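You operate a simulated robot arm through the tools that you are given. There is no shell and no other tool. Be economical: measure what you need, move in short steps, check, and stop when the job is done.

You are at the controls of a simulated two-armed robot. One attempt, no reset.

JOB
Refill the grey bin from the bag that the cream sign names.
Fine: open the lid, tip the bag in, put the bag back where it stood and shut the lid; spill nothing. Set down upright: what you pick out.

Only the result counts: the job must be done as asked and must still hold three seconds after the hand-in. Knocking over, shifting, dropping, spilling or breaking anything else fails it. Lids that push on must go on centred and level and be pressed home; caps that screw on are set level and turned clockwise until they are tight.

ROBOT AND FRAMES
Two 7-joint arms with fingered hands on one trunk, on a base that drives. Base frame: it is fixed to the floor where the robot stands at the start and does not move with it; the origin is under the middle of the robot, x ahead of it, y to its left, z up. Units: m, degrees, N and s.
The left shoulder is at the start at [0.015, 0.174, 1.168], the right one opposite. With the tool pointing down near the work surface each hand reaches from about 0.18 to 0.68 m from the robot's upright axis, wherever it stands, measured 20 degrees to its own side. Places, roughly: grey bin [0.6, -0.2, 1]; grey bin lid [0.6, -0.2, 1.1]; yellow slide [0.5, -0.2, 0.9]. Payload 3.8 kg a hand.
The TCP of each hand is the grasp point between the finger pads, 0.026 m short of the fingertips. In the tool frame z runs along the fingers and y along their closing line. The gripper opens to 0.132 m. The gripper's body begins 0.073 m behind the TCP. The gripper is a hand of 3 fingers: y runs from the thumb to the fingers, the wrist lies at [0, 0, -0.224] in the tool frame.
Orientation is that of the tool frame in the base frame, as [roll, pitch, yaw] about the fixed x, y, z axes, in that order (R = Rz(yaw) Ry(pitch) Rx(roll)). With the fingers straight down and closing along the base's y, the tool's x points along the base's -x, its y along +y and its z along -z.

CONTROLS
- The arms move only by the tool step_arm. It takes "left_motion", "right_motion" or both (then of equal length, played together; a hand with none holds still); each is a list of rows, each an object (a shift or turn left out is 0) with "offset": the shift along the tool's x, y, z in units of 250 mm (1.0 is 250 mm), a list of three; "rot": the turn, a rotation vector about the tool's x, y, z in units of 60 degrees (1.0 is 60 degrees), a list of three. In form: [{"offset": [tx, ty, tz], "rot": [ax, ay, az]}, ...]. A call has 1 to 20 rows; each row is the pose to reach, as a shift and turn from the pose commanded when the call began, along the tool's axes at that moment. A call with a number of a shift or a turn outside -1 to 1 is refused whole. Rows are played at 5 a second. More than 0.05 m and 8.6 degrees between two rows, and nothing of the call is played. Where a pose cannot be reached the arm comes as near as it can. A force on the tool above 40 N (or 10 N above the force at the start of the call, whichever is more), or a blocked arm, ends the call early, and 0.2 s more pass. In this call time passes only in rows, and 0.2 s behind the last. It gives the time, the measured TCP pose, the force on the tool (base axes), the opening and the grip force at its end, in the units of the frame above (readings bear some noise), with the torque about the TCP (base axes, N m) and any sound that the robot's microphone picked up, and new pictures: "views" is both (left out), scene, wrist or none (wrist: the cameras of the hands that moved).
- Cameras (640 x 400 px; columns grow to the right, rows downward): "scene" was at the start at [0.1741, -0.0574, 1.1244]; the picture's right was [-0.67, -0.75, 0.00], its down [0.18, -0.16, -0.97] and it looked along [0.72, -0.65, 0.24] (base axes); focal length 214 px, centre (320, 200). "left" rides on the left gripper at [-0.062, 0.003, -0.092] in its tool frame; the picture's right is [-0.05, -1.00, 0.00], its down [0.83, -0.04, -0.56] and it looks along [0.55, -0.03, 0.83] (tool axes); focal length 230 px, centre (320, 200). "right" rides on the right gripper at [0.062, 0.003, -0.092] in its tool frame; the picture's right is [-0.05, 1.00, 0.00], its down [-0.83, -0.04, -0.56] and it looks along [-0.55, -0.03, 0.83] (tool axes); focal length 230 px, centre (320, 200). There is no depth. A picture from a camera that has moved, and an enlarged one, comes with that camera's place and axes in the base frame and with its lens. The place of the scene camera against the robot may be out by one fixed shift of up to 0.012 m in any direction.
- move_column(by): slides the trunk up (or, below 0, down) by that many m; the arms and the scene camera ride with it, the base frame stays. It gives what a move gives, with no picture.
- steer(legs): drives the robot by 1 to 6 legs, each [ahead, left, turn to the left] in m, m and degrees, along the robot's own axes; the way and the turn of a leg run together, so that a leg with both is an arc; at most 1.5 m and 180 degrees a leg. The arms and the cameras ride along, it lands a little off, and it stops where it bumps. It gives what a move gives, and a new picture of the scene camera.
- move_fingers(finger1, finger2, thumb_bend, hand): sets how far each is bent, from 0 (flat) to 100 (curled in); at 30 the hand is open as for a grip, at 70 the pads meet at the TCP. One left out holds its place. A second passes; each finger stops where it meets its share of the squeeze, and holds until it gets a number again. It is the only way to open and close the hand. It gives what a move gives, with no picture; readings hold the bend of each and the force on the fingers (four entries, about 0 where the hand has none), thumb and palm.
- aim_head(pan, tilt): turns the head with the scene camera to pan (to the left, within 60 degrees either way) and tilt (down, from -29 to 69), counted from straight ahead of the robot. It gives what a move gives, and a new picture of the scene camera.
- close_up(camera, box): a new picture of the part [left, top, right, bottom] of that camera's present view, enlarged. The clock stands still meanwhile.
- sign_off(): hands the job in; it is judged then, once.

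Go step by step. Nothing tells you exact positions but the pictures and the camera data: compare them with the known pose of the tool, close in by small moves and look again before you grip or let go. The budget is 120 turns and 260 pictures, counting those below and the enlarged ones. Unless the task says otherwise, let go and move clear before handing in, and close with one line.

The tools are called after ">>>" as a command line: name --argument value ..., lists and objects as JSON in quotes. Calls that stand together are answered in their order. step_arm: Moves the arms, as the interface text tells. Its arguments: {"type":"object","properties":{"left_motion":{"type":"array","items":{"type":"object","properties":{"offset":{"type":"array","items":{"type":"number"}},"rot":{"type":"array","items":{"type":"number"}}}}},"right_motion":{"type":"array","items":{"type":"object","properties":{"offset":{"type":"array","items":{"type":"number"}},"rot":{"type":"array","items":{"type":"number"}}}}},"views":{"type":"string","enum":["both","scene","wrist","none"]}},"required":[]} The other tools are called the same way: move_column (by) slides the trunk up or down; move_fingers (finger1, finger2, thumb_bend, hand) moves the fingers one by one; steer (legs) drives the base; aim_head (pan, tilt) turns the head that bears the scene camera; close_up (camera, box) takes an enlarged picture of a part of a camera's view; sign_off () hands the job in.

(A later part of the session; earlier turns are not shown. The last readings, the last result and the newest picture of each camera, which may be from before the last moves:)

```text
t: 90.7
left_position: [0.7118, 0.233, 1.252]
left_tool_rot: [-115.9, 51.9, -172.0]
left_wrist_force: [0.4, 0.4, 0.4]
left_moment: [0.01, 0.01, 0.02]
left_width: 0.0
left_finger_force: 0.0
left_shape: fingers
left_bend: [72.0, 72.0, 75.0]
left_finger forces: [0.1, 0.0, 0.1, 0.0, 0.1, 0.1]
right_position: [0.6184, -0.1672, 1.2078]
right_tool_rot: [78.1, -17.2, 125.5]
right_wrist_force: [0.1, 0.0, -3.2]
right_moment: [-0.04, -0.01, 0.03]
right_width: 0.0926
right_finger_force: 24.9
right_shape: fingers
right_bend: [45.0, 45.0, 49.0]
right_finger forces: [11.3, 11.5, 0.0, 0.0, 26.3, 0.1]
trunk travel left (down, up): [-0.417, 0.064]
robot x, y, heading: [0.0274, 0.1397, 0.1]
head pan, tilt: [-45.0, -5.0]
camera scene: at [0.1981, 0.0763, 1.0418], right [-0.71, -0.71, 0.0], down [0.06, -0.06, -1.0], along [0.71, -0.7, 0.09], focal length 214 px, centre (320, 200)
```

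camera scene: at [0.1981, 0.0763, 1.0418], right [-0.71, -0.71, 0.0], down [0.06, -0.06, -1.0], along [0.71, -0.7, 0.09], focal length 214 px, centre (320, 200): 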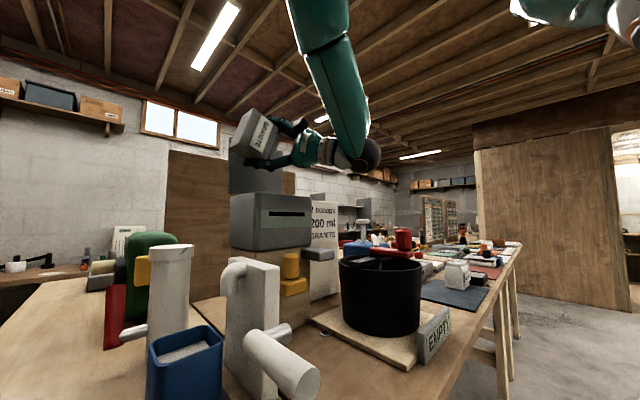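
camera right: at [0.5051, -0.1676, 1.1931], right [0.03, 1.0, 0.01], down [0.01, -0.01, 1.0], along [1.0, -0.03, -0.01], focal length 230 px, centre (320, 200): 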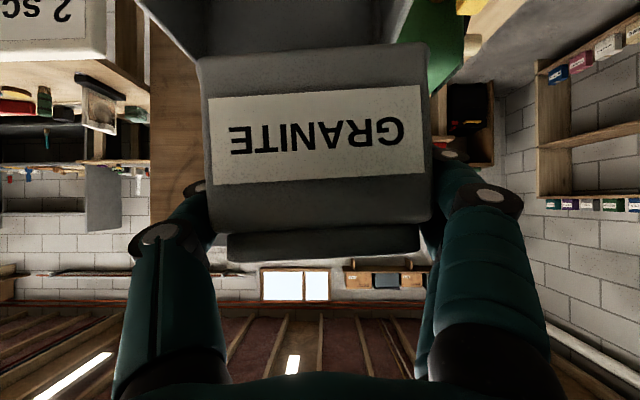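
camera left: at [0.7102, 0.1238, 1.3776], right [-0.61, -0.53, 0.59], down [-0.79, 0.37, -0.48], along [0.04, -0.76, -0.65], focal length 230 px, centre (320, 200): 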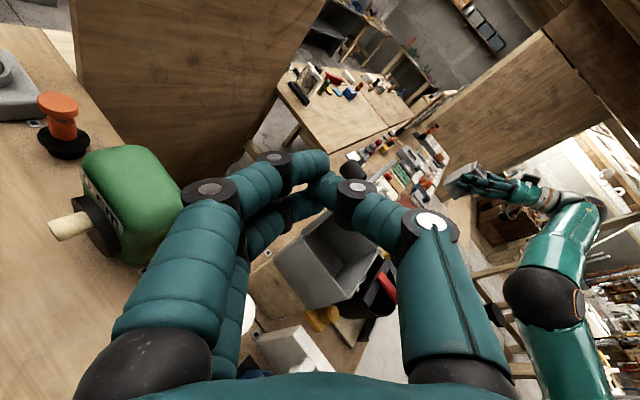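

No limit so far at 113°. I continue in small increments.

>>> step_arm --right_motion '[{"rot": [-0.047, 0, 0.069]}, {"rot": [-0.093, 0, 0.138]}]' --views "none"

>>> step_arm --right_motion '[{"rot": [-0.047, 0, 0.069]}, {"rot": [-0.093, 0, 0.138]}]' --views "none"

>>> close_up --camera "scene" --box '[190, 100, 390, 260]'

```text
t: 91.3
left_position: [0.7131, 0.2328, 1.253]
left_tool_rot: [-116.0, 51.9, -172.0]
left_wrist_force: [-0.1, -0.2, 0.0]
left_moment: [-0.01, -0.01, 0.0]
left_width: 0.0
left_finger_force: 0.1
left_shape: fingers
left_bend: [72.0, 72.0, 75.0]
left_finger forces: [0.0, 0.1, 0.0, 0.0, 0.0, 0.0]
right_position: [0.62, -0.1686, 1.207]
right_tool_rot: [71.8, -25.0, 127.8]
right_wrist_force: [-0.6, 0.6, -4.0]
right_moment: [-0.08, 0.04, 0.0]
right_width: 0.0927
right_finger_force: 24.4
right_shape: fingers
right_bend: [45.0, 45.0, 49.0]
right_finger forces: [11.3, 11.5, 0.1, 0.0, 26.2, 0.0]
trunk travel left (down, up): [-0.417, 0.064]
robot x, y, heading: [0.0269, 0.1426, 0.1]
head pan, tilt: [-45.0, -5.0]
```

```text
t: 91.9
left_position: [0.7122, 0.2342, 1.2524]
left_tool_rot: [-116.0, 51.9, -172.0]
left_wrist_force: [-0.1, -1.1, 1.0]
left_moment: [0.0, 0.0, 0.03]
left_width: 0.0
left_finger_force: 0.0
left_shape: fingers
left_bend: [72.0, 72.0, 75.0]
left_finger forces: [0.0, 0.0, 0.1, 0.1, 0.0, 0.0]
right_position: [0.6189, -0.1666, 1.2076]
right_tool_rot: [64.4, -32.7, 131.4]
right_wrist_force: [0.6, -0.7, -2.7]
right_moment: [-0.04, 0.03, -0.01]
right_width: 0.0929
right_finger_force: 24.9
right_shape: fingers
right_bend: [45.0, 45.0, 49.0]
right_finger forces: [11.3, 11.6, 0.0, 0.0, 26.0, 0.0]
trunk travel left (down, up): [-0.417, 0.064]
robot x, y, heading: [0.0299, 0.1409, -0.1]
head pan, tilt: [-45.0, -5.0]
```

```text
2.50 times, centred on (290, 180) of scene
camera zoom: at [0.1983, 0.0766, 1.0417], right [-0.71, -0.71, 0.0], down [0.06, -0.06, -1.0], along [0.71, -0.7, 0.09], focal length 536 px, centre (395, 250)
```

zoom: 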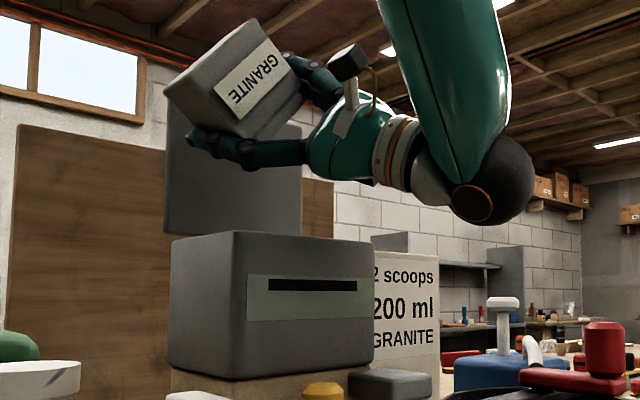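

About 130° and still in place; continuing.

>>> step_arm --right_motion '[{"rot": [-0.047, 0, 0.069]}, {"rot": [-0.093, 0, 0.138]}]' --views "none"

>>> step_arm --right_motion '[{"rot": [-0.047, 0, 0.069]}, {"rot": [-0.093, 0, 0.138]}]' --views "none"

>>> close_up --camera "scene" --box '[190, 100, 390, 260]'

>>> close_up --camera "right" --box '[0, 0, 640, 400]'

```text
t: 92.5
left_position: [0.7128, 0.2327, 1.2524]
left_tool_rot: [-116.0, 51.9, -172.0]
left_wrist_force: [-1.0, -0.1, 0.5]
left_moment: [-0.01, 0.02, 0.0]
left_width: 0.0003
left_finger_force: 0.0
left_shape: fingers
left_bend: [72.0, 72.0, 75.0]
left_finger forces: [0.1, 0.0, 0.0, 0.1, 0.0, 0.1]
right_position: [0.6189, -0.1713, 1.212]
right_tool_rot: [56.2, -40.0, 136.3]
right_wrist_force: [-0.3, 0.1, -2.9]
right_moment: [-0.02, 0.01, -0.03]
right_width: 0.0924
right_finger_force: 24.7
right_shape: fingers
right_bend: [45.0, 45.0, 49.0]
right_finger forces: [11.5, 11.7, 0.0, 0.0, 25.9, 0.1]
right hand out of reach, approached as far as the arm can: row 2
trunk travel left (down, up): [-0.417, 0.064]
robot x, y, heading: [0.0287, 0.1379, 0.1]
head pan, tilt: [-45.0, -5.0]
```

```text
t: 93.1
left_position: [0.7119, 0.2334, 1.2529]
left_tool_rot: [-116.0, 51.8, -171.9]
left_wrist_force: [0.1, -0.6, -0.8]
left_moment: [-0.03, 0.02, 0.0]
left_width: 0.0
left_finger_force: 0.1
left_shape: fingers
left_bend: [72.0, 72.0, 75.0]
left_finger forces: [0.0, 0.0, 0.0, 0.1, 0.0, 0.0]
right_position: [0.6042, -0.1975, 1.2339]
right_tool_rot: [46.0, -46.3, 143.4]
right_wrist_force: [0.4, 0.1, -2.6]
right_moment: [-0.03, 0.03, -0.04]
right_width: 0.0925
right_finger_force: 24.4
right_shape: fingers
right_bend: [45.0, 45.0, 49.0]
right_finger forces: [11.7, 11.9, 0.0, 0.0, 25.6, 0.0]
right hand out of reach, approached as far as the arm can: row 1, 2
trunk travel left (down, up): [-0.417, 0.064]
robot x, y, heading: [0.0299, 0.1422, 0.0]
head pan, tilt: [-45.0, -5.0]
```

```text
2.50 times, centred on (290, 180) of scene
camera zoom: at [0.1979, 0.0764, 1.0418], right [-0.71, -0.71, 0.0], down [0.06, -0.06, -1.0], along [0.71, -0.7, 0.09], focal length 536 px, centre (395, 250)
```

zoom: 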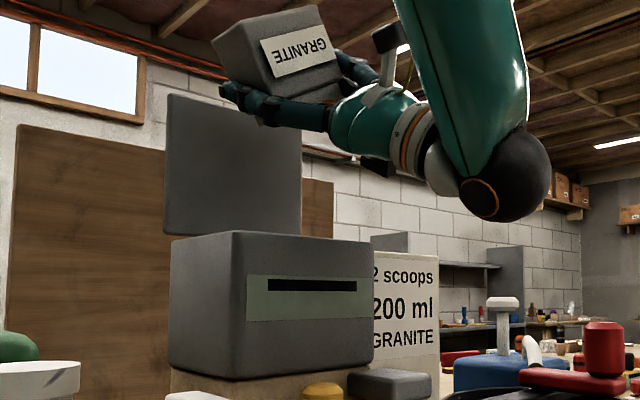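

```text
1.00 times, centred on (320, 200) of right
camera zoom: at [0.4929, -0.2, 1.2361], right [0.03, -0.89, 0.46], down [0.0, -0.46, -0.89], along [1.0, 0.03, -0.02], focal length 230 px, centre (320, 200)
```

zoom: 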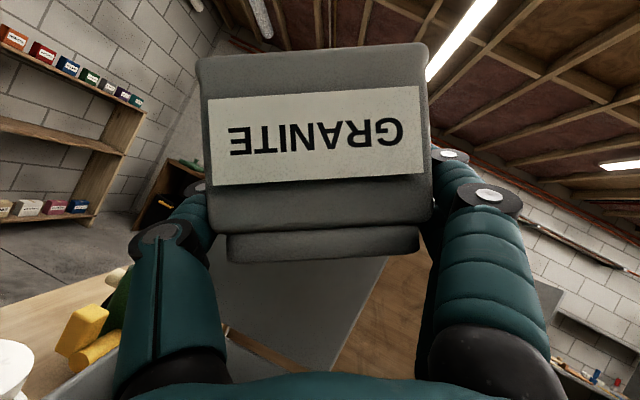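

Tilt is about 147° with the mouth still above the bin. I hold for a few seconds to let everything run out.

>>> step_arm --right_motion '[{"rot": [0, 0, 0]}, {"rot": [0, 0, 0]}, {"rot": [0, 0, 0]}, {"rot": [0, 0, 0]}, {"rot": [0, 0, 0]}, {"rot": [0, 0, 0]}, {"rot": [0, 0, 0]}, {"rot": [0, 0, 0]}, {"rot": [0, 0, 0]}, {"rot": [0, 0, 0]}, {"rot": [0, 0, 0]}, {"rot": [0, 0, 0]}, {"rot": [0, 0, 0]}, {"rot": [0, 0, 0]}, {"rot": [0, 0, 0]}]' --views "none"

>>> close_up --camera "left" --box '[0, 0, 640, 400]'

```text
t: 96.3
left_position: [0.7129, 0.2332, 1.2529]
left_tool_rot: [-116.0, 51.9, -172.0]
left_wrist_force: [-0.1, 0.0, -0.2]
left_moment: [0.02, 0.01, 0.0]
left_width: 0.0
left_finger_force: 0.1
left_shape: fingers
left_bend: [72.0, 72.0, 75.0]
left_finger forces: [0.0, 0.0, 0.1, 0.0, 0.0, 0.0]
right_position: [0.604, -0.1971, 1.233]
right_tool_rot: [46.1, -46.4, 143.4]
right_wrist_force: [-0.7, -0.1, -2.8]
right_moment: [-0.02, 0.01, 0.0]
right_width: 0.0924
right_finger_force: 24.3
right_shape: fingers
right_bend: [45.0, 45.0, 49.0]
right_finger forces: [11.6, 11.9, 0.1, 0.0, 25.7, 0.1]
trunk travel left (down, up): [-0.417, 0.064]
robot x, y, heading: [0.0275, 0.1421, 0.0]
head pan, tilt: [-45.0, -5.0]
```

```text
1.00 times, centred on (320, 200) of left
camera zoom: at [0.7081, 0.3171, 1.3246], right [-0.61, -0.53, 0.59], down [-0.79, 0.37, -0.48], along [0.03, -0.76, -0.65], focal length 230 px, centre (320, 200)
```

zoom: 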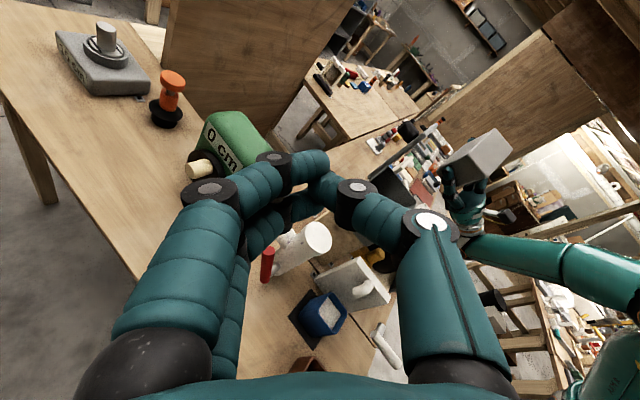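

Now I bring the bag back upright and then inspect.

>>> step_arm --right_motion '[{"rot": [0.07, 0, -0.104]}, {"rot": [0.14, 0, -0.207]}, {"rot": [0.21, 0, -0.311]}, {"rot": [0.28, 0, -0.415]}, {"rot": [0.35, 0, -0.518]}, {"rot": [0.42, 0, -0.622]}, {"rot": [0.49, 0, -0.725]}, {"rot": [0.559, 0, -0.829]}]' --views "none"

>>> step_arm --right_motion '[{"rot": [0.07, 0, -0.104]}, {"rot": [0.14, 0, -0.207]}, {"rot": [0.21, 0, -0.311]}, {"rot": [0.28, 0, -0.415]}, {"rot": [0.35, 0, -0.518]}, {"rot": [0.42, 0, -0.622]}, {"rot": [0.49, 0, -0.725]}, {"rot": [0.559, 0, -0.829]}]' --views "none"

>>> close_up --camera "scene" --box '[190, 100, 390, 260]'

>>> close_up --camera "left" --box '[430, 110, 530, 190]'

```text
t: 98.1
left_position: [0.7119, 0.2333, 1.2526]
left_tool_rot: [-116.1, 51.9, -172.0]
left_wrist_force: [0.5, -0.6, 0.3]
left_moment: [0.0, -0.03, 0.04]
left_width: 0.0001
left_finger_force: 0.0
left_shape: fingers
left_bend: [72.0, 72.0, 75.0]
left_finger forces: [0.0, 0.0, 0.0, 0.1, 0.0, 0.0]
right_position: [0.604, -0.197, 1.233]
right_tool_rot: [89.8, -0.4, 123.8]
right_wrist_force: [0.0, 0.3, -3.5]
right_moment: [-0.06, 0.03, 0.0]
right_width: 0.0929
right_finger_force: 24.4
right_shape: fingers
right_bend: [45.0, 45.0, 49.0]
right_finger forces: [11.2, 11.4, 0.0, 0.0, 26.3, 0.1]
trunk travel left (down, up): [-0.417, 0.064]
robot x, y, heading: [0.0283, 0.1399, -0.2]
head pan, tilt: [-45.0, -5.0]
```

```text
t: 99.9
left_position: [0.7112, 0.2343, 1.2528]
left_tool_rot: [-116.0, 51.9, -172.0]
left_wrist_force: [-0.8, -0.1, 0.5]
left_moment: [0.01, -0.01, 0.04]
left_width: 0.0001
left_finger_force: 0.1
left_shape: fingers
left_bend: [72.0, 72.0, 75.0]
left_finger forces: [0.0, 0.0, 0.0, 0.0, 0.0, 0.0]
right_position: [0.6034, -0.1986, 1.2328]
right_tool_rot: [133.5, 45.7, 142.9]
right_wrist_force: [0.3, -0.6, -2.6]
right_moment: [-0.06, 0.01, 0.01]
right_width: 0.0926
right_finger_force: 24.3
right_shape: fingers
right_bend: [45.0, 45.0, 49.0]
right_finger forces: [11.6, 11.6, 0.0, 0.0, 25.3, 0.1]
trunk travel left (down, up): [-0.417, 0.064]
robot x, y, heading: [0.0282, 0.1409, 0.0]
head pan, tilt: [-45.0, -5.0]
```

```text
2.50 times, centred on (290, 180) of scene
camera zoom: at [0.1982, 0.0768, 1.0418], right [-0.71, -0.71, 0.0], down [0.06, -0.06, -1.0], along [0.71, -0.7, 0.09], focal length 536 px, centre (395, 250)
```

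zoom: 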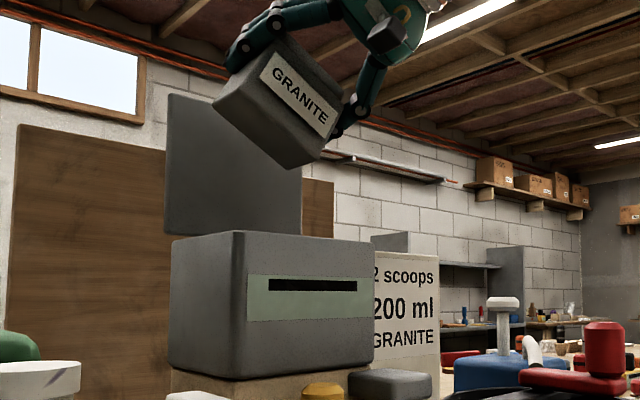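

```text
5.00 times, centred on (480, 150) of left
camera zoom: at [0.7082, 0.3175, 1.3245], right [-0.61, -0.53, 0.6], down [-0.79, 0.37, -0.48], along [0.03, -0.76, -0.64], focal length 1150 px, centre (-480, 450)
```

zoom: 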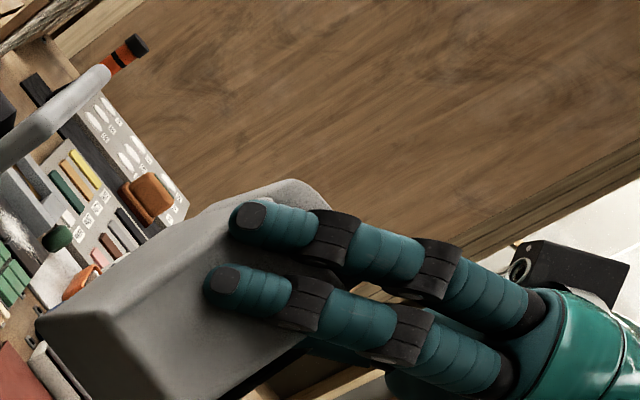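

>>> step_arm --right_motion '[{"rot": [0.071, 0, -0.105]}, {"rot": [0.142, 0, -0.21]}, {"rot": [0.213, 0, -0.315]}, {"rot": [0.283, 0, -0.42]}]' --views "none"

>>> close_up --camera "left" --box '[350, 110, 510, 230]'

>>> close_up --camera "right" --box '[0, 0, 640, 400]'

```text
t: 100.9
left_position: [0.7122, 0.2332, 1.2531]
left_tool_rot: [-116.0, 51.9, -172.0]
left_wrist_force: [-0.3, 0.4, -0.4]
left_moment: [0.02, 0.0, 0.01]
left_width: 0.0
left_finger_force: 0.0
left_shape: fingers
left_bend: [72.0, 72.0, 75.0]
left_finger forces: [0.0, 0.0, 0.1, 0.1, 0.0, 0.1]
right_position: [0.6051, -0.197, 1.2324]
right_tool_rot: [179.9, 56.0, 179.7]
right_wrist_force: [-0.1, -0.1, -3.0]
right_moment: [0.01, 0.0, -0.01]
right_width: 0.0923
right_finger_force: 24.0
right_shape: fingers
right_bend: [45.0, 45.0, 49.0]
right_finger forces: [11.9, 11.7, 0.0, 0.0, 24.3, 0.0]
trunk travel left (down, up): [-0.417, 0.064]
robot x, y, heading: [0.031, 0.1423, -0.1]
head pan, tilt: [-45.0, -5.0]
```

```text
3.33 times, centred on (430, 170) of left
camera zoom: at [0.7083, 0.3174, 1.3244], right [-0.61, -0.53, 0.6], down [-0.79, 0.37, -0.48], along [0.03, -0.76, -0.65], focal length 767 px, centre (-47, 300)
```

zoom: 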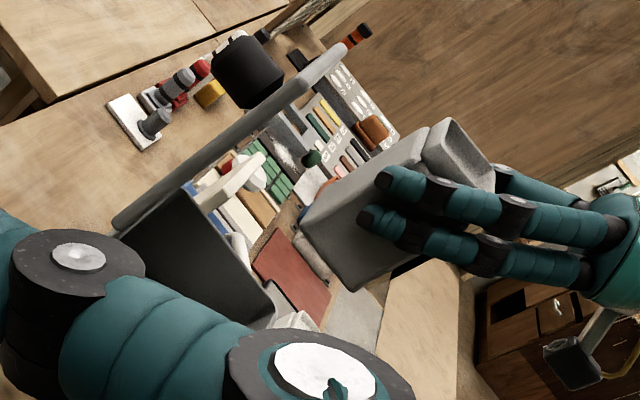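

```text
1.00 times, centred on (320, 200) of right
camera zoom: at [0.4927, -0.1933, 1.2334], right [0.03, 1.0, 0.04], down [0.0, -0.04, 1.0], along [1.0, -0.03, -0.01], focal length 230 px, centre (320, 200)
```

zoom: 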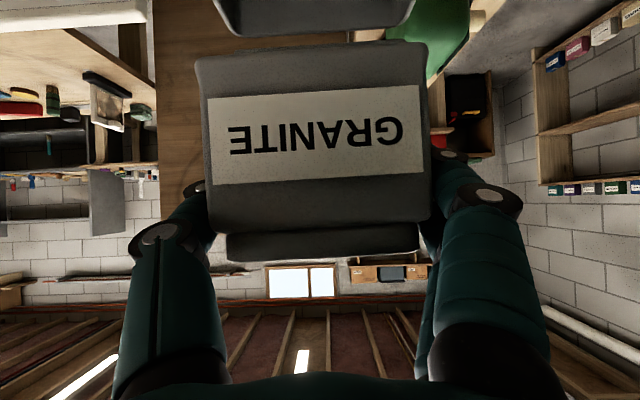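

I move the bag aside to the right and bring the left camera closer to look into the bin.

>>> step_arm --right_motion '[{"offset": [-0.02, -0.133, -0.01]}, {"offset": [-0.03, -0.267, -0.02]}, {"offset": [-0.04, -0.4, -0.03]}, {"offset": [-0.05, -0.533, -0.04]}, {"offset": [-0.06, -0.667, -0.05]}, {"offset": [-0.06, -0.8, -0.06]}]' --left_motion '[{"offset": [-0.015, -0.104, 0.071]}, {"offset": [-0.03, -0.207, 0.142]}, {"offset": [-0.045, -0.311, 0.214]}, {"offset": [-0.06, -0.415, 0.285]}, {"offset": [-0.075, -0.518, 0.356]}, {"offset": [-0.09, -0.622, 0.427]}]' --views "both"

```text
t: 102.3
left_position: [0.6778, 0.0589, 1.3302]
left_tool_rot: [-116.2, 51.9, -172.1]
left_wrist_force: [0.1, -0.9, 0.7]
left_moment: [0.0, 0.0, 0.03]
left_width: 0.0
left_finger_force: 0.0
left_shape: fingers
left_bend: [72.0, 72.0, 75.0]
left_finger forces: [0.0, 0.0, 0.1, 0.0, 0.0, 0.0]
right_position: [0.6011, -0.4032, 1.2552]
right_tool_rot: [179.4, 56.0, 179.4]
right_wrist_force: [-1.0, -0.8, -3.4]
right_moment: [0.0, 0.03, 0.03]
right_width: 0.0927
right_finger_force: 23.8
right_shape: fingers
right_bend: [45.0, 45.0, 49.0]
right_finger forces: [11.8, 11.7, 0.1, 0.0, 24.3, 0.0]
trunk travel left (down, up): [-0.417, 0.064]
robot x, y, heading: [0.0315, 0.1406, 0.2]
head pan, tilt: [-45.0, -5.0]
camera scene: at [0.1978, 0.0749, 1.0417], right [-0.71, -0.71, 0.0], down [0.06, -0.06, -1.0], along [0.71, -0.7, 0.09], focal length 214 px, centre (320, 200)
camera right: at [0.4907, -0.3989, 1.2552], right [0.03, 1.0, 0.05], down [0.0, -0.05, 1.0], along [1.0, -0.03, -0.01], focal length 230 px, centre (320, 200)
camera left: at [0.6734, 0.1429, 1.4018], right [-0.61, -0.53, 0.59], down [-0.79, 0.37, -0.48], along [0.03, -0.76, -0.65], focal length 230 px, centre (320, 200)
```

scene: 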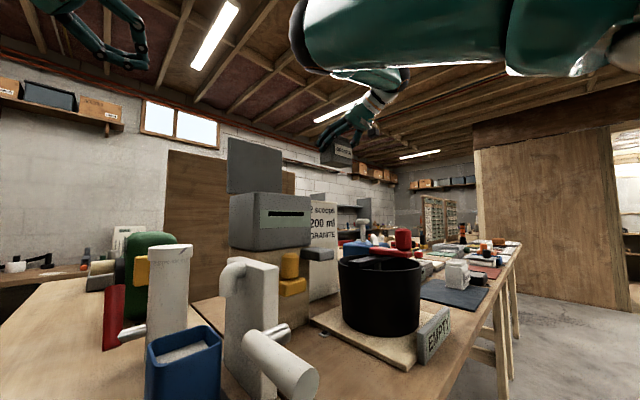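
right: 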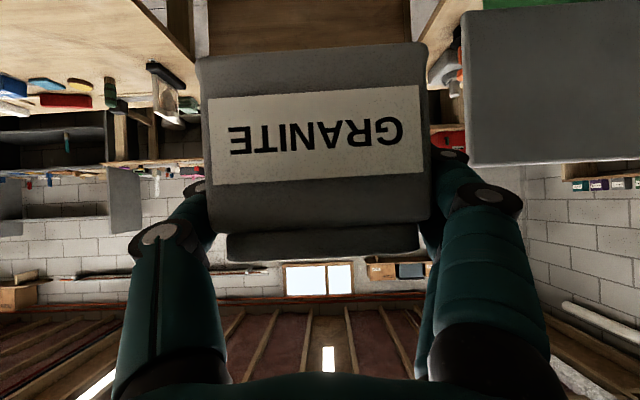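
left: 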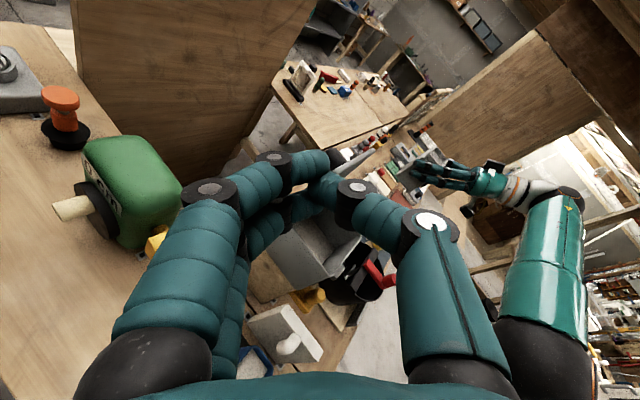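

>>> close_up --camera "left" --box '[255, 190, 395, 290]'

>>> close_up --camera "left" --box '[390, 130, 470, 200]'

```text
4.00 times, centred on (325, 240) of left
camera zoom: at [0.6734, 0.1429, 1.4018], right [-0.61, -0.53, 0.59], down [-0.79, 0.37, -0.48], along [0.03, -0.76, -0.65], focal length 920 px, centre (300, 40)
```

zoom: 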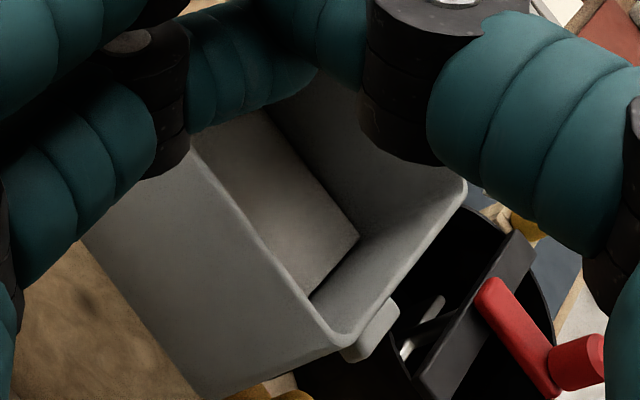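

```text
5.71 times, centred on (430, 165) of left
camera zoom: at [0.6734, 0.1429, 1.4018], right [-0.61, -0.53, 0.59], down [-0.79, 0.37, -0.48], along [0.03, -0.76, -0.65], focal length 1315 px, centre (-309, 400)
```

zoom: 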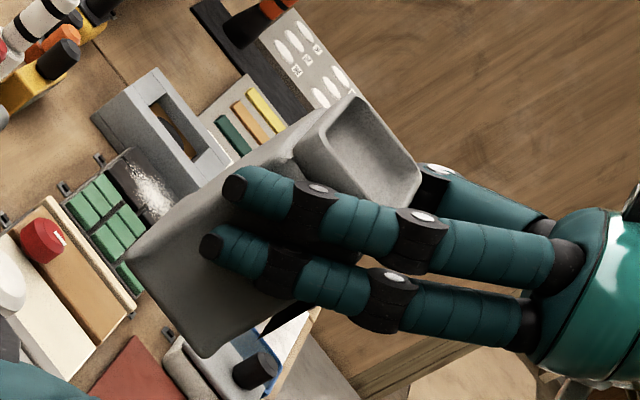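

>>> close_up --camera "left" --box '[425, 142, 447, 160]'

>>> close_up --camera "left" --box '[290, 205, 350, 270]'

```text
16.00 times, centred on (436, 151) of left
camera zoom: at [0.6734, 0.1429, 1.4018], right [-0.61, -0.53, 0.59], down [-0.79, 0.37, -0.48], along [0.03, -0.76, -0.65], focal length 3681 px, centre (-1536, 984)
```

zoom: 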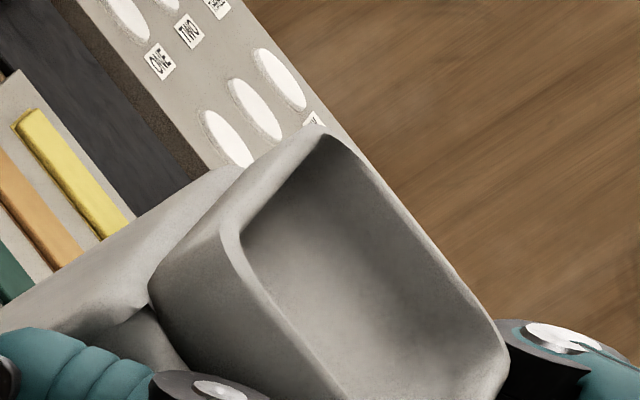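

```text
6.15 times, centred on (320, 238) of left
camera zoom: at [0.6734, 0.1429, 1.4018], right [-0.61, -0.53, 0.59], down [-0.79, 0.37, -0.48], along [0.03, -0.76, -0.65], focal length 1416 px, centre (320, -31)
```

zoom: 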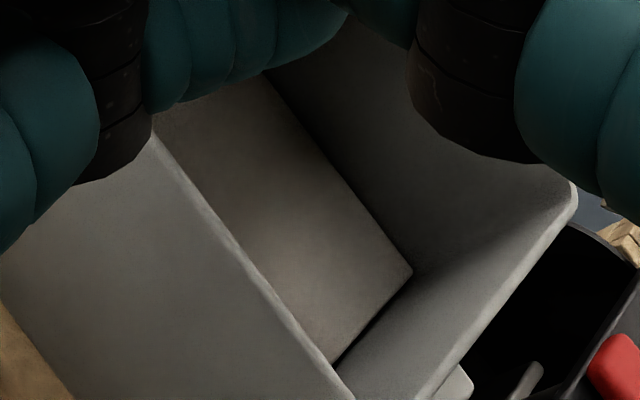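

The bin now shows a granite-coloured layer inside, so the pour appears done. Next I restore the trunk height, drive back right and bring the left hand beside the lid to swing it shut, straddling its left edge.

>>> move_column --by 0.05

>>> steer --legs '[[0, -0.14, 0]]'

>>> step_arm --left_motion '[{"offset": [0.103, 0.079, -0.019], "rot": [0.012, -0.043, 0.104]}, {"offset": [0.205, 0.159, -0.038], "rot": [0.024, -0.086, 0.207]}, {"offset": [0.308, 0.238, -0.057], "rot": [0.036, -0.128, 0.311]}, {"offset": [0.411, 0.317, -0.076], "rot": [0.049, -0.171, 0.415]}, {"offset": [0.513, 0.397, -0.095], "rot": [0.061, -0.214, 0.518]}, {"offset": [0.616, 0.476, -0.114], "rot": [0.073, -0.257, 0.622]}]' --views "both"

```text
t: 103.3
left_position: [0.6783, 0.0633, 1.3755]
left_tool_rot: [-116.0, 51.7, -172.2]
left_wrist_force: [-0.2, -0.1, -0.7]
left_moment: [-0.03, 0.02, -0.05]
left_width: 0.0002
left_finger_force: 0.0
left_shape: fingers
left_bend: [72.0, 72.0, 75.0]
left_finger forces: [0.0, 0.0, 0.0, 0.1, 0.0, 0.0]
right_position: [0.601, -0.3984, 1.3011]
right_tool_rot: [179.6, 55.8, 179.4]
right_wrist_force: [0.8, 0.3, -3.8]
right_moment: [0.01, 0.0, 0.01]
right_width: 0.0927
right_finger_force: 24.2
right_shape: fingers
right_bend: [45.0, 45.0, 49.0]
right_finger forces: [11.7, 11.8, 0.0, 0.0, 24.2, 0.0]
trunk travel left (down, up): [-0.467, 0.014]
robot x, y, heading: [0.0288, 0.1403, 0.3]
head pan, tilt: [-45.0, -5.0]
```

```text
t: 104.6
left_position: [0.6771, -0.0734, 1.3783]
left_tool_rot: [-115.9, 51.9, -172.0]
left_wrist_force: [0.3, 0.7, 0.6]
left_moment: [-0.01, -0.01, -0.02]
left_width: 0.0003
left_finger_force: 0.1
left_shape: fingers
left_bend: [72.0, 72.0, 75.0]
left_finger forces: [0.0, 0.0, 0.1, 0.1, 0.0, 0.0]
right_position: [0.5998, -0.5359, 1.3051]
right_tool_rot: [179.8, 56.1, 179.5]
right_wrist_force: [1.0, 1.1, -3.1]
right_moment: [-0.02, 0.04, 0.0]
right_width: 0.0925
right_finger_force: 24.4
right_shape: fingers
right_bend: [45.0, 45.0, 49.0]
right_finger forces: [11.8, 11.8, 0.0, 0.0, 24.2, 0.1]
trunk travel left (down, up): [-0.467, 0.014]
robot x, y, heading: [0.0272, 0.0082, -0.1]
head pan, tilt: [-45.0, -5.0]
camera scene: at [0.2046, -0.0606, 1.1109], right [-0.71, -0.71, 0.0], down [0.06, -0.06, -1.0], along [0.71, -0.7, 0.09], focal length 214 px, centre (320, 200)
```

scene: 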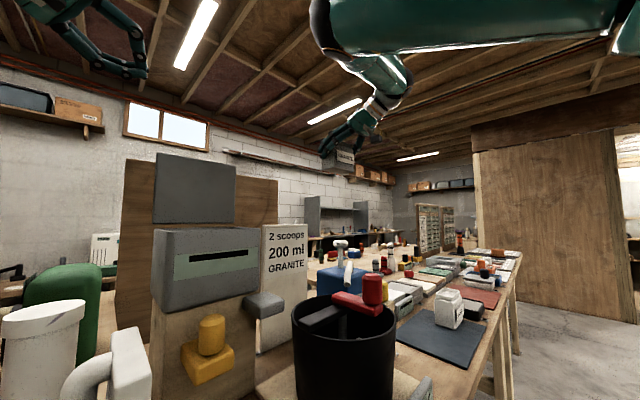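

```text
t: 106.0
left_position: [0.6449, -0.0008, 1.2002]
left_tool_rot: [86.4, 87.6, 25.4]
left_wrist_force: [0.5, 0.1, -0.3]
left_moment: [0.03, 0.03, -0.02]
left_width: 0.0
left_finger_force: 0.1
left_shape: fingers
left_bend: [72.0, 72.0, 75.0]
left_finger forces: [0.0, 0.1, 0.0, 0.0, 0.0, 0.0]
right_position: [0.6007, -0.5363, 1.3036]
right_tool_rot: [179.7, 55.9, 179.4]
right_wrist_force: [-0.5, -0.1, -2.9]
right_moment: [0.0, -0.02, -0.04]
right_width: 0.0925
right_finger_force: 23.4
right_shape: fingers
right_bend: [45.0, 45.0, 49.0]
right_finger forces: [11.7, 11.8, 0.0, 0.0, 24.1, 0.0]
trunk travel left (down, up): [-0.467, 0.014]
robot x, y, heading: [0.0286, 0.005, 0.1]
head pan, tilt: [-45.0, -5.0]
camera scene: at [0.2048, -0.0607, 1.1108], right [-0.71, -0.71, 0.0], down [0.06, -0.06, -1.0], along [0.71, -0.7, 0.09], focal length 214 px, centre (320, 200)
camera left: at [0.5992, 0.08, 1.2617], right [-0.87, -0.49, 0.01], down [-0.28, 0.48, -0.83], along [0.4, -0.73, -0.55], focal length 230 px, centre (320, 200)
```

scene: 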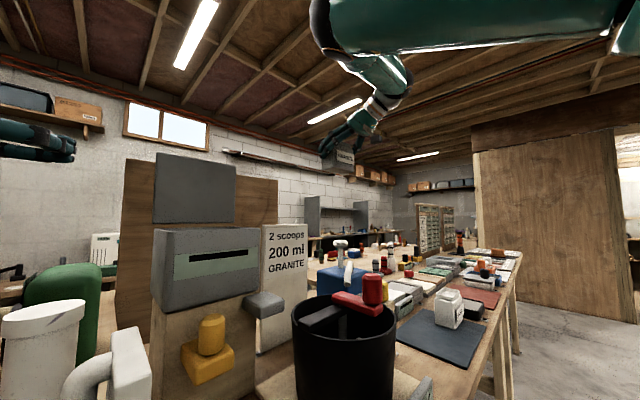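
left: 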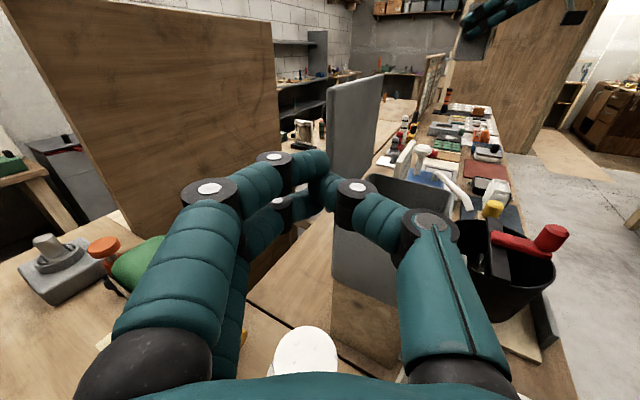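

Lid is upright at x about 0.70. I open the fingers moderately and slide in so that the lid's left edge lies between thumb (front) and fingers (behind).

>>> move_fingers --hand "left" --finger1 47 --finger2 47 --thumb_bend 47

>>> step_arm --left_motion '[{"offset": [0.005, -0.02, 0.145]}, {"offset": [0.01, -0.04, 0.29]}, {"offset": [0.015, -0.06, 0.43]}, {"offset": [0.02, -0.08, 0.578]}]' --views "both"

```text
t: 107.0
left_position: [0.6447, -0.0016, 1.1995]
left_tool_rot: [88.4, 87.7, 27.5]
left_wrist_force: [-0.4, 0.1, -0.6]
left_moment: [0.04, 0.04, -0.01]
left_width: 0.0771
left_finger_force: 0.1
left_shape: fingers
left_bend: [47.0, 47.0, 47.0]
left_finger forces: [0.1, 0.0, 0.0, 0.0, 0.0, 0.0]
right_position: [0.5992, -0.5368, 1.3037]
right_tool_rot: [179.7, 55.9, 179.5]
right_wrist_force: [-0.1, -0.6, -2.6]
right_moment: [0.02, 0.0, 0.0]
right_width: 0.0924
right_finger_force: 24.0
right_shape: fingers
right_bend: [45.0, 45.0, 49.0]
right_finger forces: [11.8, 11.8, 0.1, 0.0, 24.0, 0.1]
trunk travel left (down, up): [-0.467, 0.014]
robot x, y, heading: [0.0292, 0.0004, -0.0]
head pan, tilt: [-45.0, -5.0]
```

```text
t: 108.0
left_position: [0.7006, -0.1385, 1.1915]
left_tool_rot: [90.2, 87.7, 29.3]
left_wrist_force: [0.3, 0.1, 0.5]
left_moment: [0.0, 0.01, 0.02]
left_width: 0.0773
left_finger_force: 0.2
left_shape: fingers
left_bend: [47.0, 47.0, 47.0]
left_finger forces: [0.1, 0.1, 0.0, 0.0, 0.0, 0.0]
right_position: [0.5995, -0.537, 1.3028]
right_tool_rot: [179.6, 56.0, 179.4]
right_wrist_force: [0.0, 0.1, -3.4]
right_moment: [0.0, 0.01, 0.01]
right_width: 0.0926
right_finger_force: 24.2
right_shape: fingers
right_bend: [45.0, 45.0, 49.0]
right_finger forces: [11.8, 11.7, 0.0, 0.0, 24.2, 0.0]
trunk travel left (down, up): [-0.467, 0.014]
robot x, y, heading: [0.0288, 0.0049, 0.1]
head pan, tilt: [-45.0, -5.0]
camera scene: at [0.2048, -0.0622, 1.1107], right [-0.71, -0.71, 0.0], down [0.06, -0.06, -1.0], along [0.71, -0.7, 0.09], focal length 214 px, centre (320, 200)
camera left: at [0.6538, -0.0589, 1.2531], right [-0.87, -0.49, 0.01], down [-0.28, 0.48, -0.83], along [0.4, -0.73, -0.56], focal length 230 px, centre (320, 200)
```

scene: 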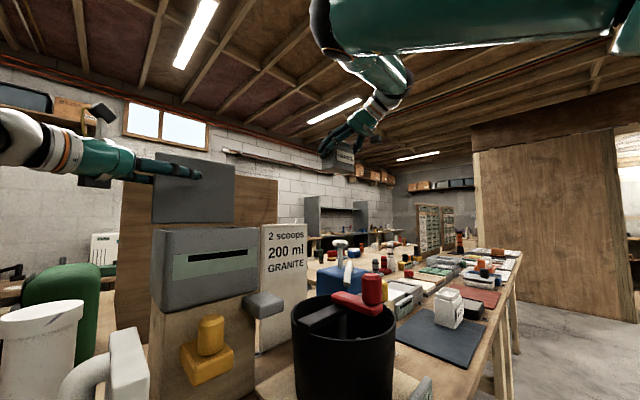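
left: 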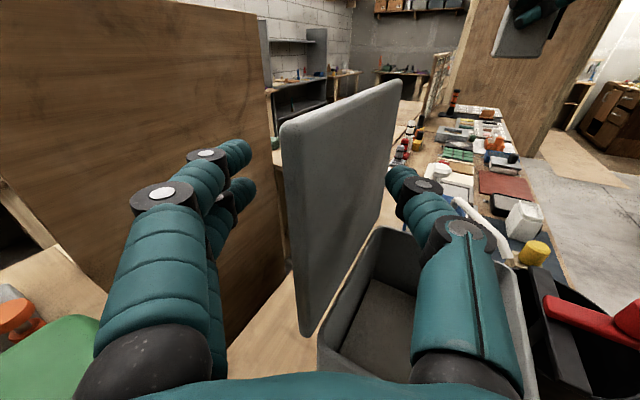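

The lid edge is between fingers and thumb. I take a quick look into the bin before shutting it.

>>> close_up --camera "left" --box '[310, 220, 430, 390]'

```text
2.35 times, centred on (370, 305) of left
camera zoom: at [0.6538, -0.0589, 1.2531], right [-0.87, -0.49, 0.01], down [-0.28, 0.48, -0.83], along [0.4, -0.73, -0.56], focal length 541 px, centre (202, -47)
```

zoom: 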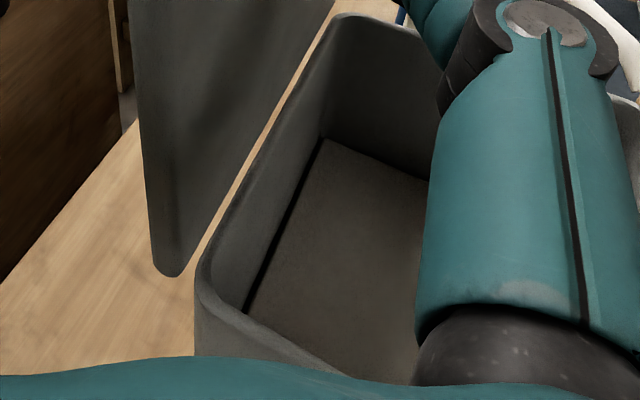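

The surface inside is a separate granite layer. I now push the lid forward and down in a controlled way, the thumb ready to carry it.

>>> step_arm --left_motion '[{"offset": [0, -0.035, -0.02]}, {"offset": [0, -0.07, -0.039]}, {"offset": [0.013, -0.105, -0.059]}, {"offset": [0.026, -0.139, -0.078]}, {"offset": [0.046, -0.165, -0.093]}, {"offset": [0.066, -0.191, -0.108]}, {"offset": [0.086, -0.208, -0.117]}, {"offset": [0.106, -0.224, -0.126]}]' --views "both"

```text
t: 109.8
left_position: [0.6352, -0.1351, 1.1629]
left_tool_rot: [87.5, 87.6, 26.6]
left_wrist_force: [0.8, 2.0, 2.0]
left_moment: [0.06, -0.14, 0.04]
left_width: 0.078
left_finger_force: 1.5
left_shape: fingers
left_bend: [47.0, 46.0, 47.0]
left_finger forces: [0.0, 2.6, 0.0, 0.0, 0.1, 0.0]
right_position: [0.5985, -0.5351, 1.3048]
right_tool_rot: [179.7, 56.1, 179.5]
right_wrist_force: [-0.1, -0.9, -2.5]
right_moment: [0.05, 0.01, 0.0]
right_width: 0.0927
right_finger_force: 23.7
right_shape: fingers
right_bend: [45.0, 45.0, 49.0]
right_finger forces: [11.9, 11.7, 0.0, 0.1, 24.1, 0.1]
trunk travel left (down, up): [-0.467, 0.014]
robot x, y, heading: [0.0302, -0.0001, 0.5]
head pan, tilt: [-45.0, -5.0]
camera scene: at [0.2045, -0.0609, 1.1109], right [-0.71, -0.71, 0.0], down [0.06, -0.06, -1.0], along [0.71, -0.7, 0.09], focal length 214 px, centre (320, 200)
camera left: at [0.5904, -0.0567, 1.225], right [-0.87, -0.49, 0.01], down [-0.28, 0.48, -0.83], along [0.4, -0.73, -0.55], focal length 230 px, centre (320, 200)
```

scene: 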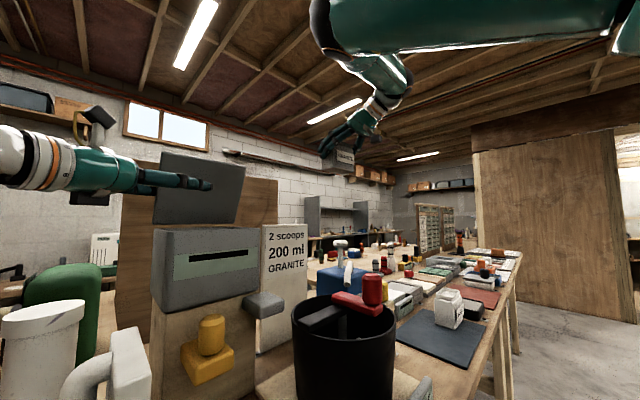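
left: 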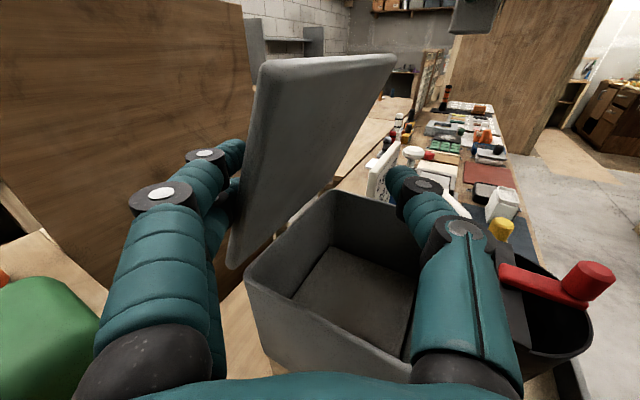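

The lid is now about 60° and pushes back on the finger (hinge friction holds it), so no thumb support is needed. I withdraw sideways, close the fingers and will push it shut from above.

>>> step_arm --left_motion '[{"offset": [0, 0.05, -0.087]}, {"offset": [0, 0.12, -0.21]}, {"offset": [0, 0.2, -0.348]}]' --views "wrist"

>>> move_fingers --hand "left" --finger1 72 --finger2 72 --thumb_bend 72

>>> step_arm --left_motion '[{"offset": [-0.04, 0.12, 0.06]}, {"offset": [-0.09, 0.24, 0.12]}]' --views "wrist"

```text
t: 110.6
left_position: [0.6371, -0.0366, 1.1685]
left_tool_rot: [87.0, 87.5, 26.0]
left_wrist_force: [-0.5, 0.4, 1.4]
left_moment: [-0.01, 0.0, 0.02]
left_width: 0.0782
left_finger_force: 0.1
left_shape: fingers
left_bend: [47.0, 47.0, 47.0]
left_finger forces: [0.0, 0.1, 0.0, 0.0, 0.0, 0.0]
right_position: [0.5988, -0.5346, 1.3044]
right_tool_rot: [179.8, 56.0, 179.6]
right_wrist_force: [-0.9, -0.5, -3.3]
right_moment: [0.02, -0.01, -0.01]
right_width: 0.0926
right_finger_force: 23.9
right_shape: fingers
right_bend: [45.0, 45.0, 49.0]
right_finger forces: [11.9, 11.8, 0.0, 0.0, 24.2, 0.0]
trunk travel left (down, up): [-0.467, 0.014]
robot x, y, heading: [0.0252, 0.0016, 0.0]
head pan, tilt: [-45.0, -5.0]
camera left: at [0.5912, 0.0431, 1.2293], right [-0.87, -0.49, 0.01], down [-0.28, 0.48, -0.83], along [0.4, -0.73, -0.55], focal length 230 px, centre (320, 200)
```

left: 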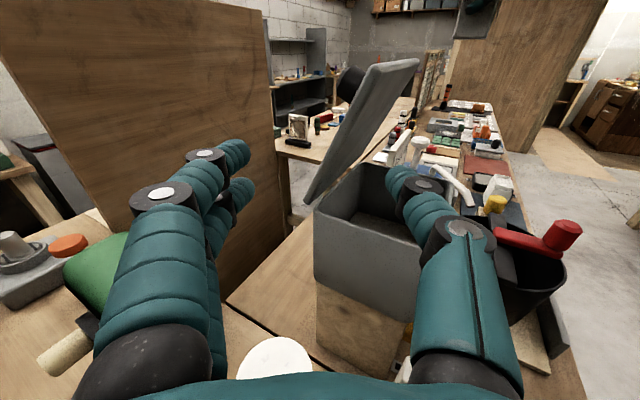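

```text
t: 111.6
left_position: [0.6374, -0.0381, 1.1669]
left_tool_rot: [88.2, 87.6, 27.4]
left_wrist_force: [-0.2, 0.0, -0.2]
left_moment: [-0.03, 0.01, 0.0]
left_width: 0.0015
left_finger_force: 0.1
left_shape: fingers
left_bend: [72.0, 72.0, 72.0]
left_finger forces: [0.1, 0.0, 0.0, 0.0, 0.0, 0.0]
right_position: [0.5984, -0.5365, 1.3028]
right_tool_rot: [179.7, 56.0, 179.6]
right_wrist_force: [-0.3, -0.4, -3.0]
right_moment: [-0.02, 0.04, 0.01]
right_width: 0.0926
right_finger_force: 23.7
right_shape: fingers
right_bend: [45.0, 45.0, 49.0]
right_finger forces: [11.8, 11.7, 0.0, 0.0, 24.0, 0.1]
trunk travel left (down, up): [-0.467, 0.014]
robot x, y, heading: [0.0328, 0.0043, 0.0]
head pan, tilt: [-45.0, -5.0]
```

```text
t: 112.2
left_position: [0.7036, -0.0345, 1.1904]
left_tool_rot: [89.8, 87.6, 28.7]
left_wrist_force: [-0.3, -0.7, 0.3]
left_moment: [0.01, -0.04, -0.02]
left_width: 0.0013
left_finger_force: 0.0
left_shape: fingers
left_bend: [72.0, 72.0, 72.0]
left_finger forces: [0.1, 0.0, 0.0, 0.1, 0.1, 0.0]
right_position: [0.5986, -0.5368, 1.3041]
right_tool_rot: [179.8, 56.1, 179.4]
right_wrist_force: [-0.8, -0.3, -3.4]
right_moment: [0.0, 0.01, 0.0]
right_width: 0.0923
right_finger_force: 23.8
right_shape: fingers
right_bend: [45.0, 45.0, 49.0]
right_finger forces: [11.8, 11.6, 0.0, 0.0, 24.1, 0.0]
trunk travel left (down, up): [-0.467, 0.014]
robot x, y, heading: [0.0241, 0.0066, 0.0]
head pan, tilt: [-45.0, -5.0]
camera left: at [0.6589, 0.0464, 1.2521], right [-0.87, -0.49, 0.01], down [-0.28, 0.48, -0.83], along [0.4, -0.73, -0.56], focal length 230 px, centre (320, 200)
```

left: 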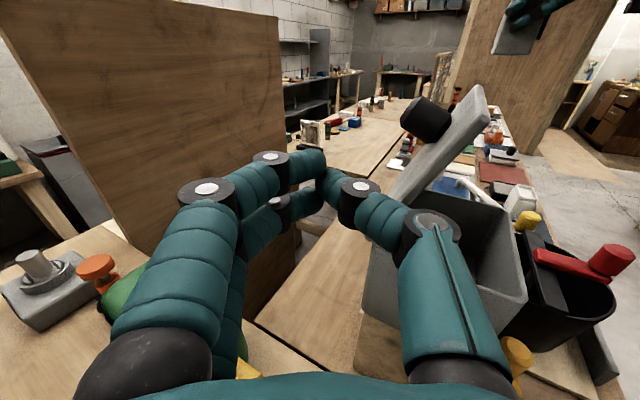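

Lid stays by itself at about 62°. I enter behind it and push it down.

>>> step_arm --left_motion '[{"offset": [0, -0.1, 0.18]}, {"offset": [0, -0.21, 0.364]}]' --views "none"

>>> step_arm --left_motion '[{"offset": [0, -0.052, -0.03]}, {"offset": [0, -0.104, -0.059]}, {"offset": [0.02, -0.144, -0.082]}, {"offset": [0.04, -0.184, -0.104]}, {"offset": [0.07, -0.21, -0.119]}, {"offset": [0.1, -0.237, -0.133]}, {"offset": [0.13, -0.254, -0.143]}, {"offset": [0.16, -0.271, -0.153]}]' --views "both"

```text
refused: row 1 steps farther than a row can; nothing moved
```

```text
t: 114.0
left_position: [0.6261, -0.0342, 1.1462]
left_tool_rot: [88.8, 87.6, 27.8]
left_wrist_force: [0.5, -0.3, -0.2]
left_moment: [0.01, 0.0, -0.01]
left_width: 0.0011
left_finger_force: 0.1
left_shape: fingers
left_bend: [72.0, 72.0, 72.0]
left_finger forces: [0.0, 0.0, 0.1, 0.0, 0.0, 0.0]
right_position: [0.598, -0.5363, 1.304]
right_tool_rot: [179.6, 56.0, 179.5]
right_wrist_force: [0.1, 0.1, -3.4]
right_moment: [0.02, 0.01, -0.04]
right_width: 0.0926
right_finger_force: 23.6
right_shape: fingers
right_bend: [45.0, 45.0, 49.0]
right_finger forces: [11.9, 11.7, 0.0, 0.1, 24.2, 0.1]
trunk travel left (down, up): [-0.467, 0.014]
robot x, y, heading: [0.0274, 0.0062, 0.1]
head pan, tilt: [-45.0, -5.0]
camera scene: at [0.2046, -0.061, 1.1109], right [-0.71, -0.71, 0.0], down [0.06, -0.06, -1.0], along [0.71, -0.7, 0.09], focal length 214 px, centre (320, 200)
camera left: at [0.5811, 0.0466, 1.209], right [-0.87, -0.49, 0.01], down [-0.28, 0.48, -0.83], along [0.4, -0.73, -0.55], focal length 230 px, centre (320, 200)
```

scene: 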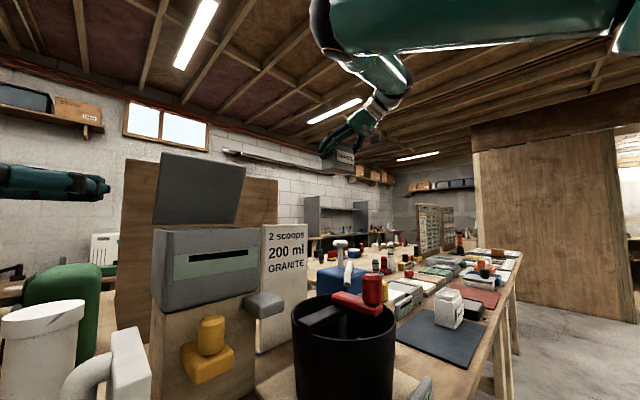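
left: 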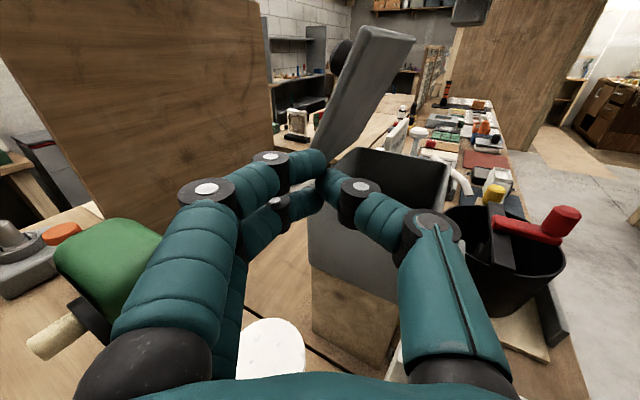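

The entry row was refused, so that motion happened harmlessly beside the lid. I go back and redo it with smaller rows.

>>> step_arm --left_motion '[{"offset": [-0.08, 0.13, 0.075]}, {"offset": [-0.17, 0.28, 0.158]}, {"offset": [-0.17, 0.21, 0.28]}, {"offset": [-0.17, 0.14, 0.4]}, {"offset": [-0.17, 0.07, 0.522]}]' --views "wrist"

```text
t: 115.2
left_position: [0.7036, -0.1422, 1.1928]
left_tool_rot: [89.0, 87.6, 28.0]
left_wrist_force: [0.7, 1.5, 0.4]
left_moment: [0.04, 0.03, -0.05]
left_width: 0.001
left_finger_force: 0.3
left_shape: fingers
left_bend: [72.0, 72.0, 72.0]
left_finger forces: [0.1, 0.0, 0.0, 0.1, 1.2, 0.0]
right_position: [0.5985, -0.5375, 1.3032]
right_tool_rot: [179.6, 56.0, 179.3]
right_wrist_force: [0.3, -0.3, -3.3]
right_moment: [0.02, 0.01, 0.01]
right_width: 0.0928
right_finger_force: 23.6
right_shape: fingers
right_bend: [45.0, 45.0, 49.0]
right_finger forces: [11.7, 11.7, 0.0, 0.0, 24.0, 0.0]
trunk travel left (down, up): [-0.467, 0.014]
robot x, y, heading: [0.0287, 0.0031, -0.2]
head pan, tilt: [-45.0, -5.0]
camera left: at [0.6584, -0.0611, 1.2548], right [-0.87, -0.49, 0.01], down [-0.28, 0.48, -0.83], along [0.4, -0.73, -0.55], focal length 230 px, centre (320, 200)
```

left: 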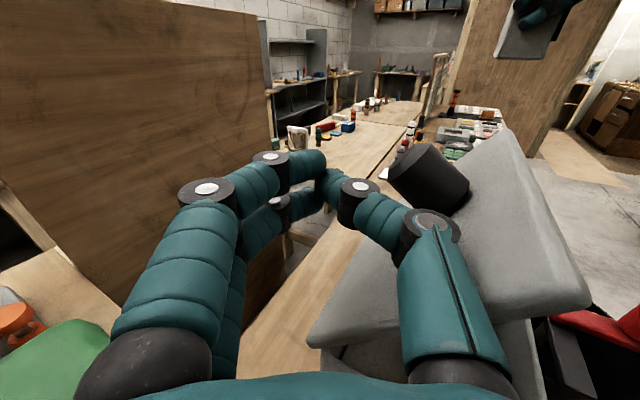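

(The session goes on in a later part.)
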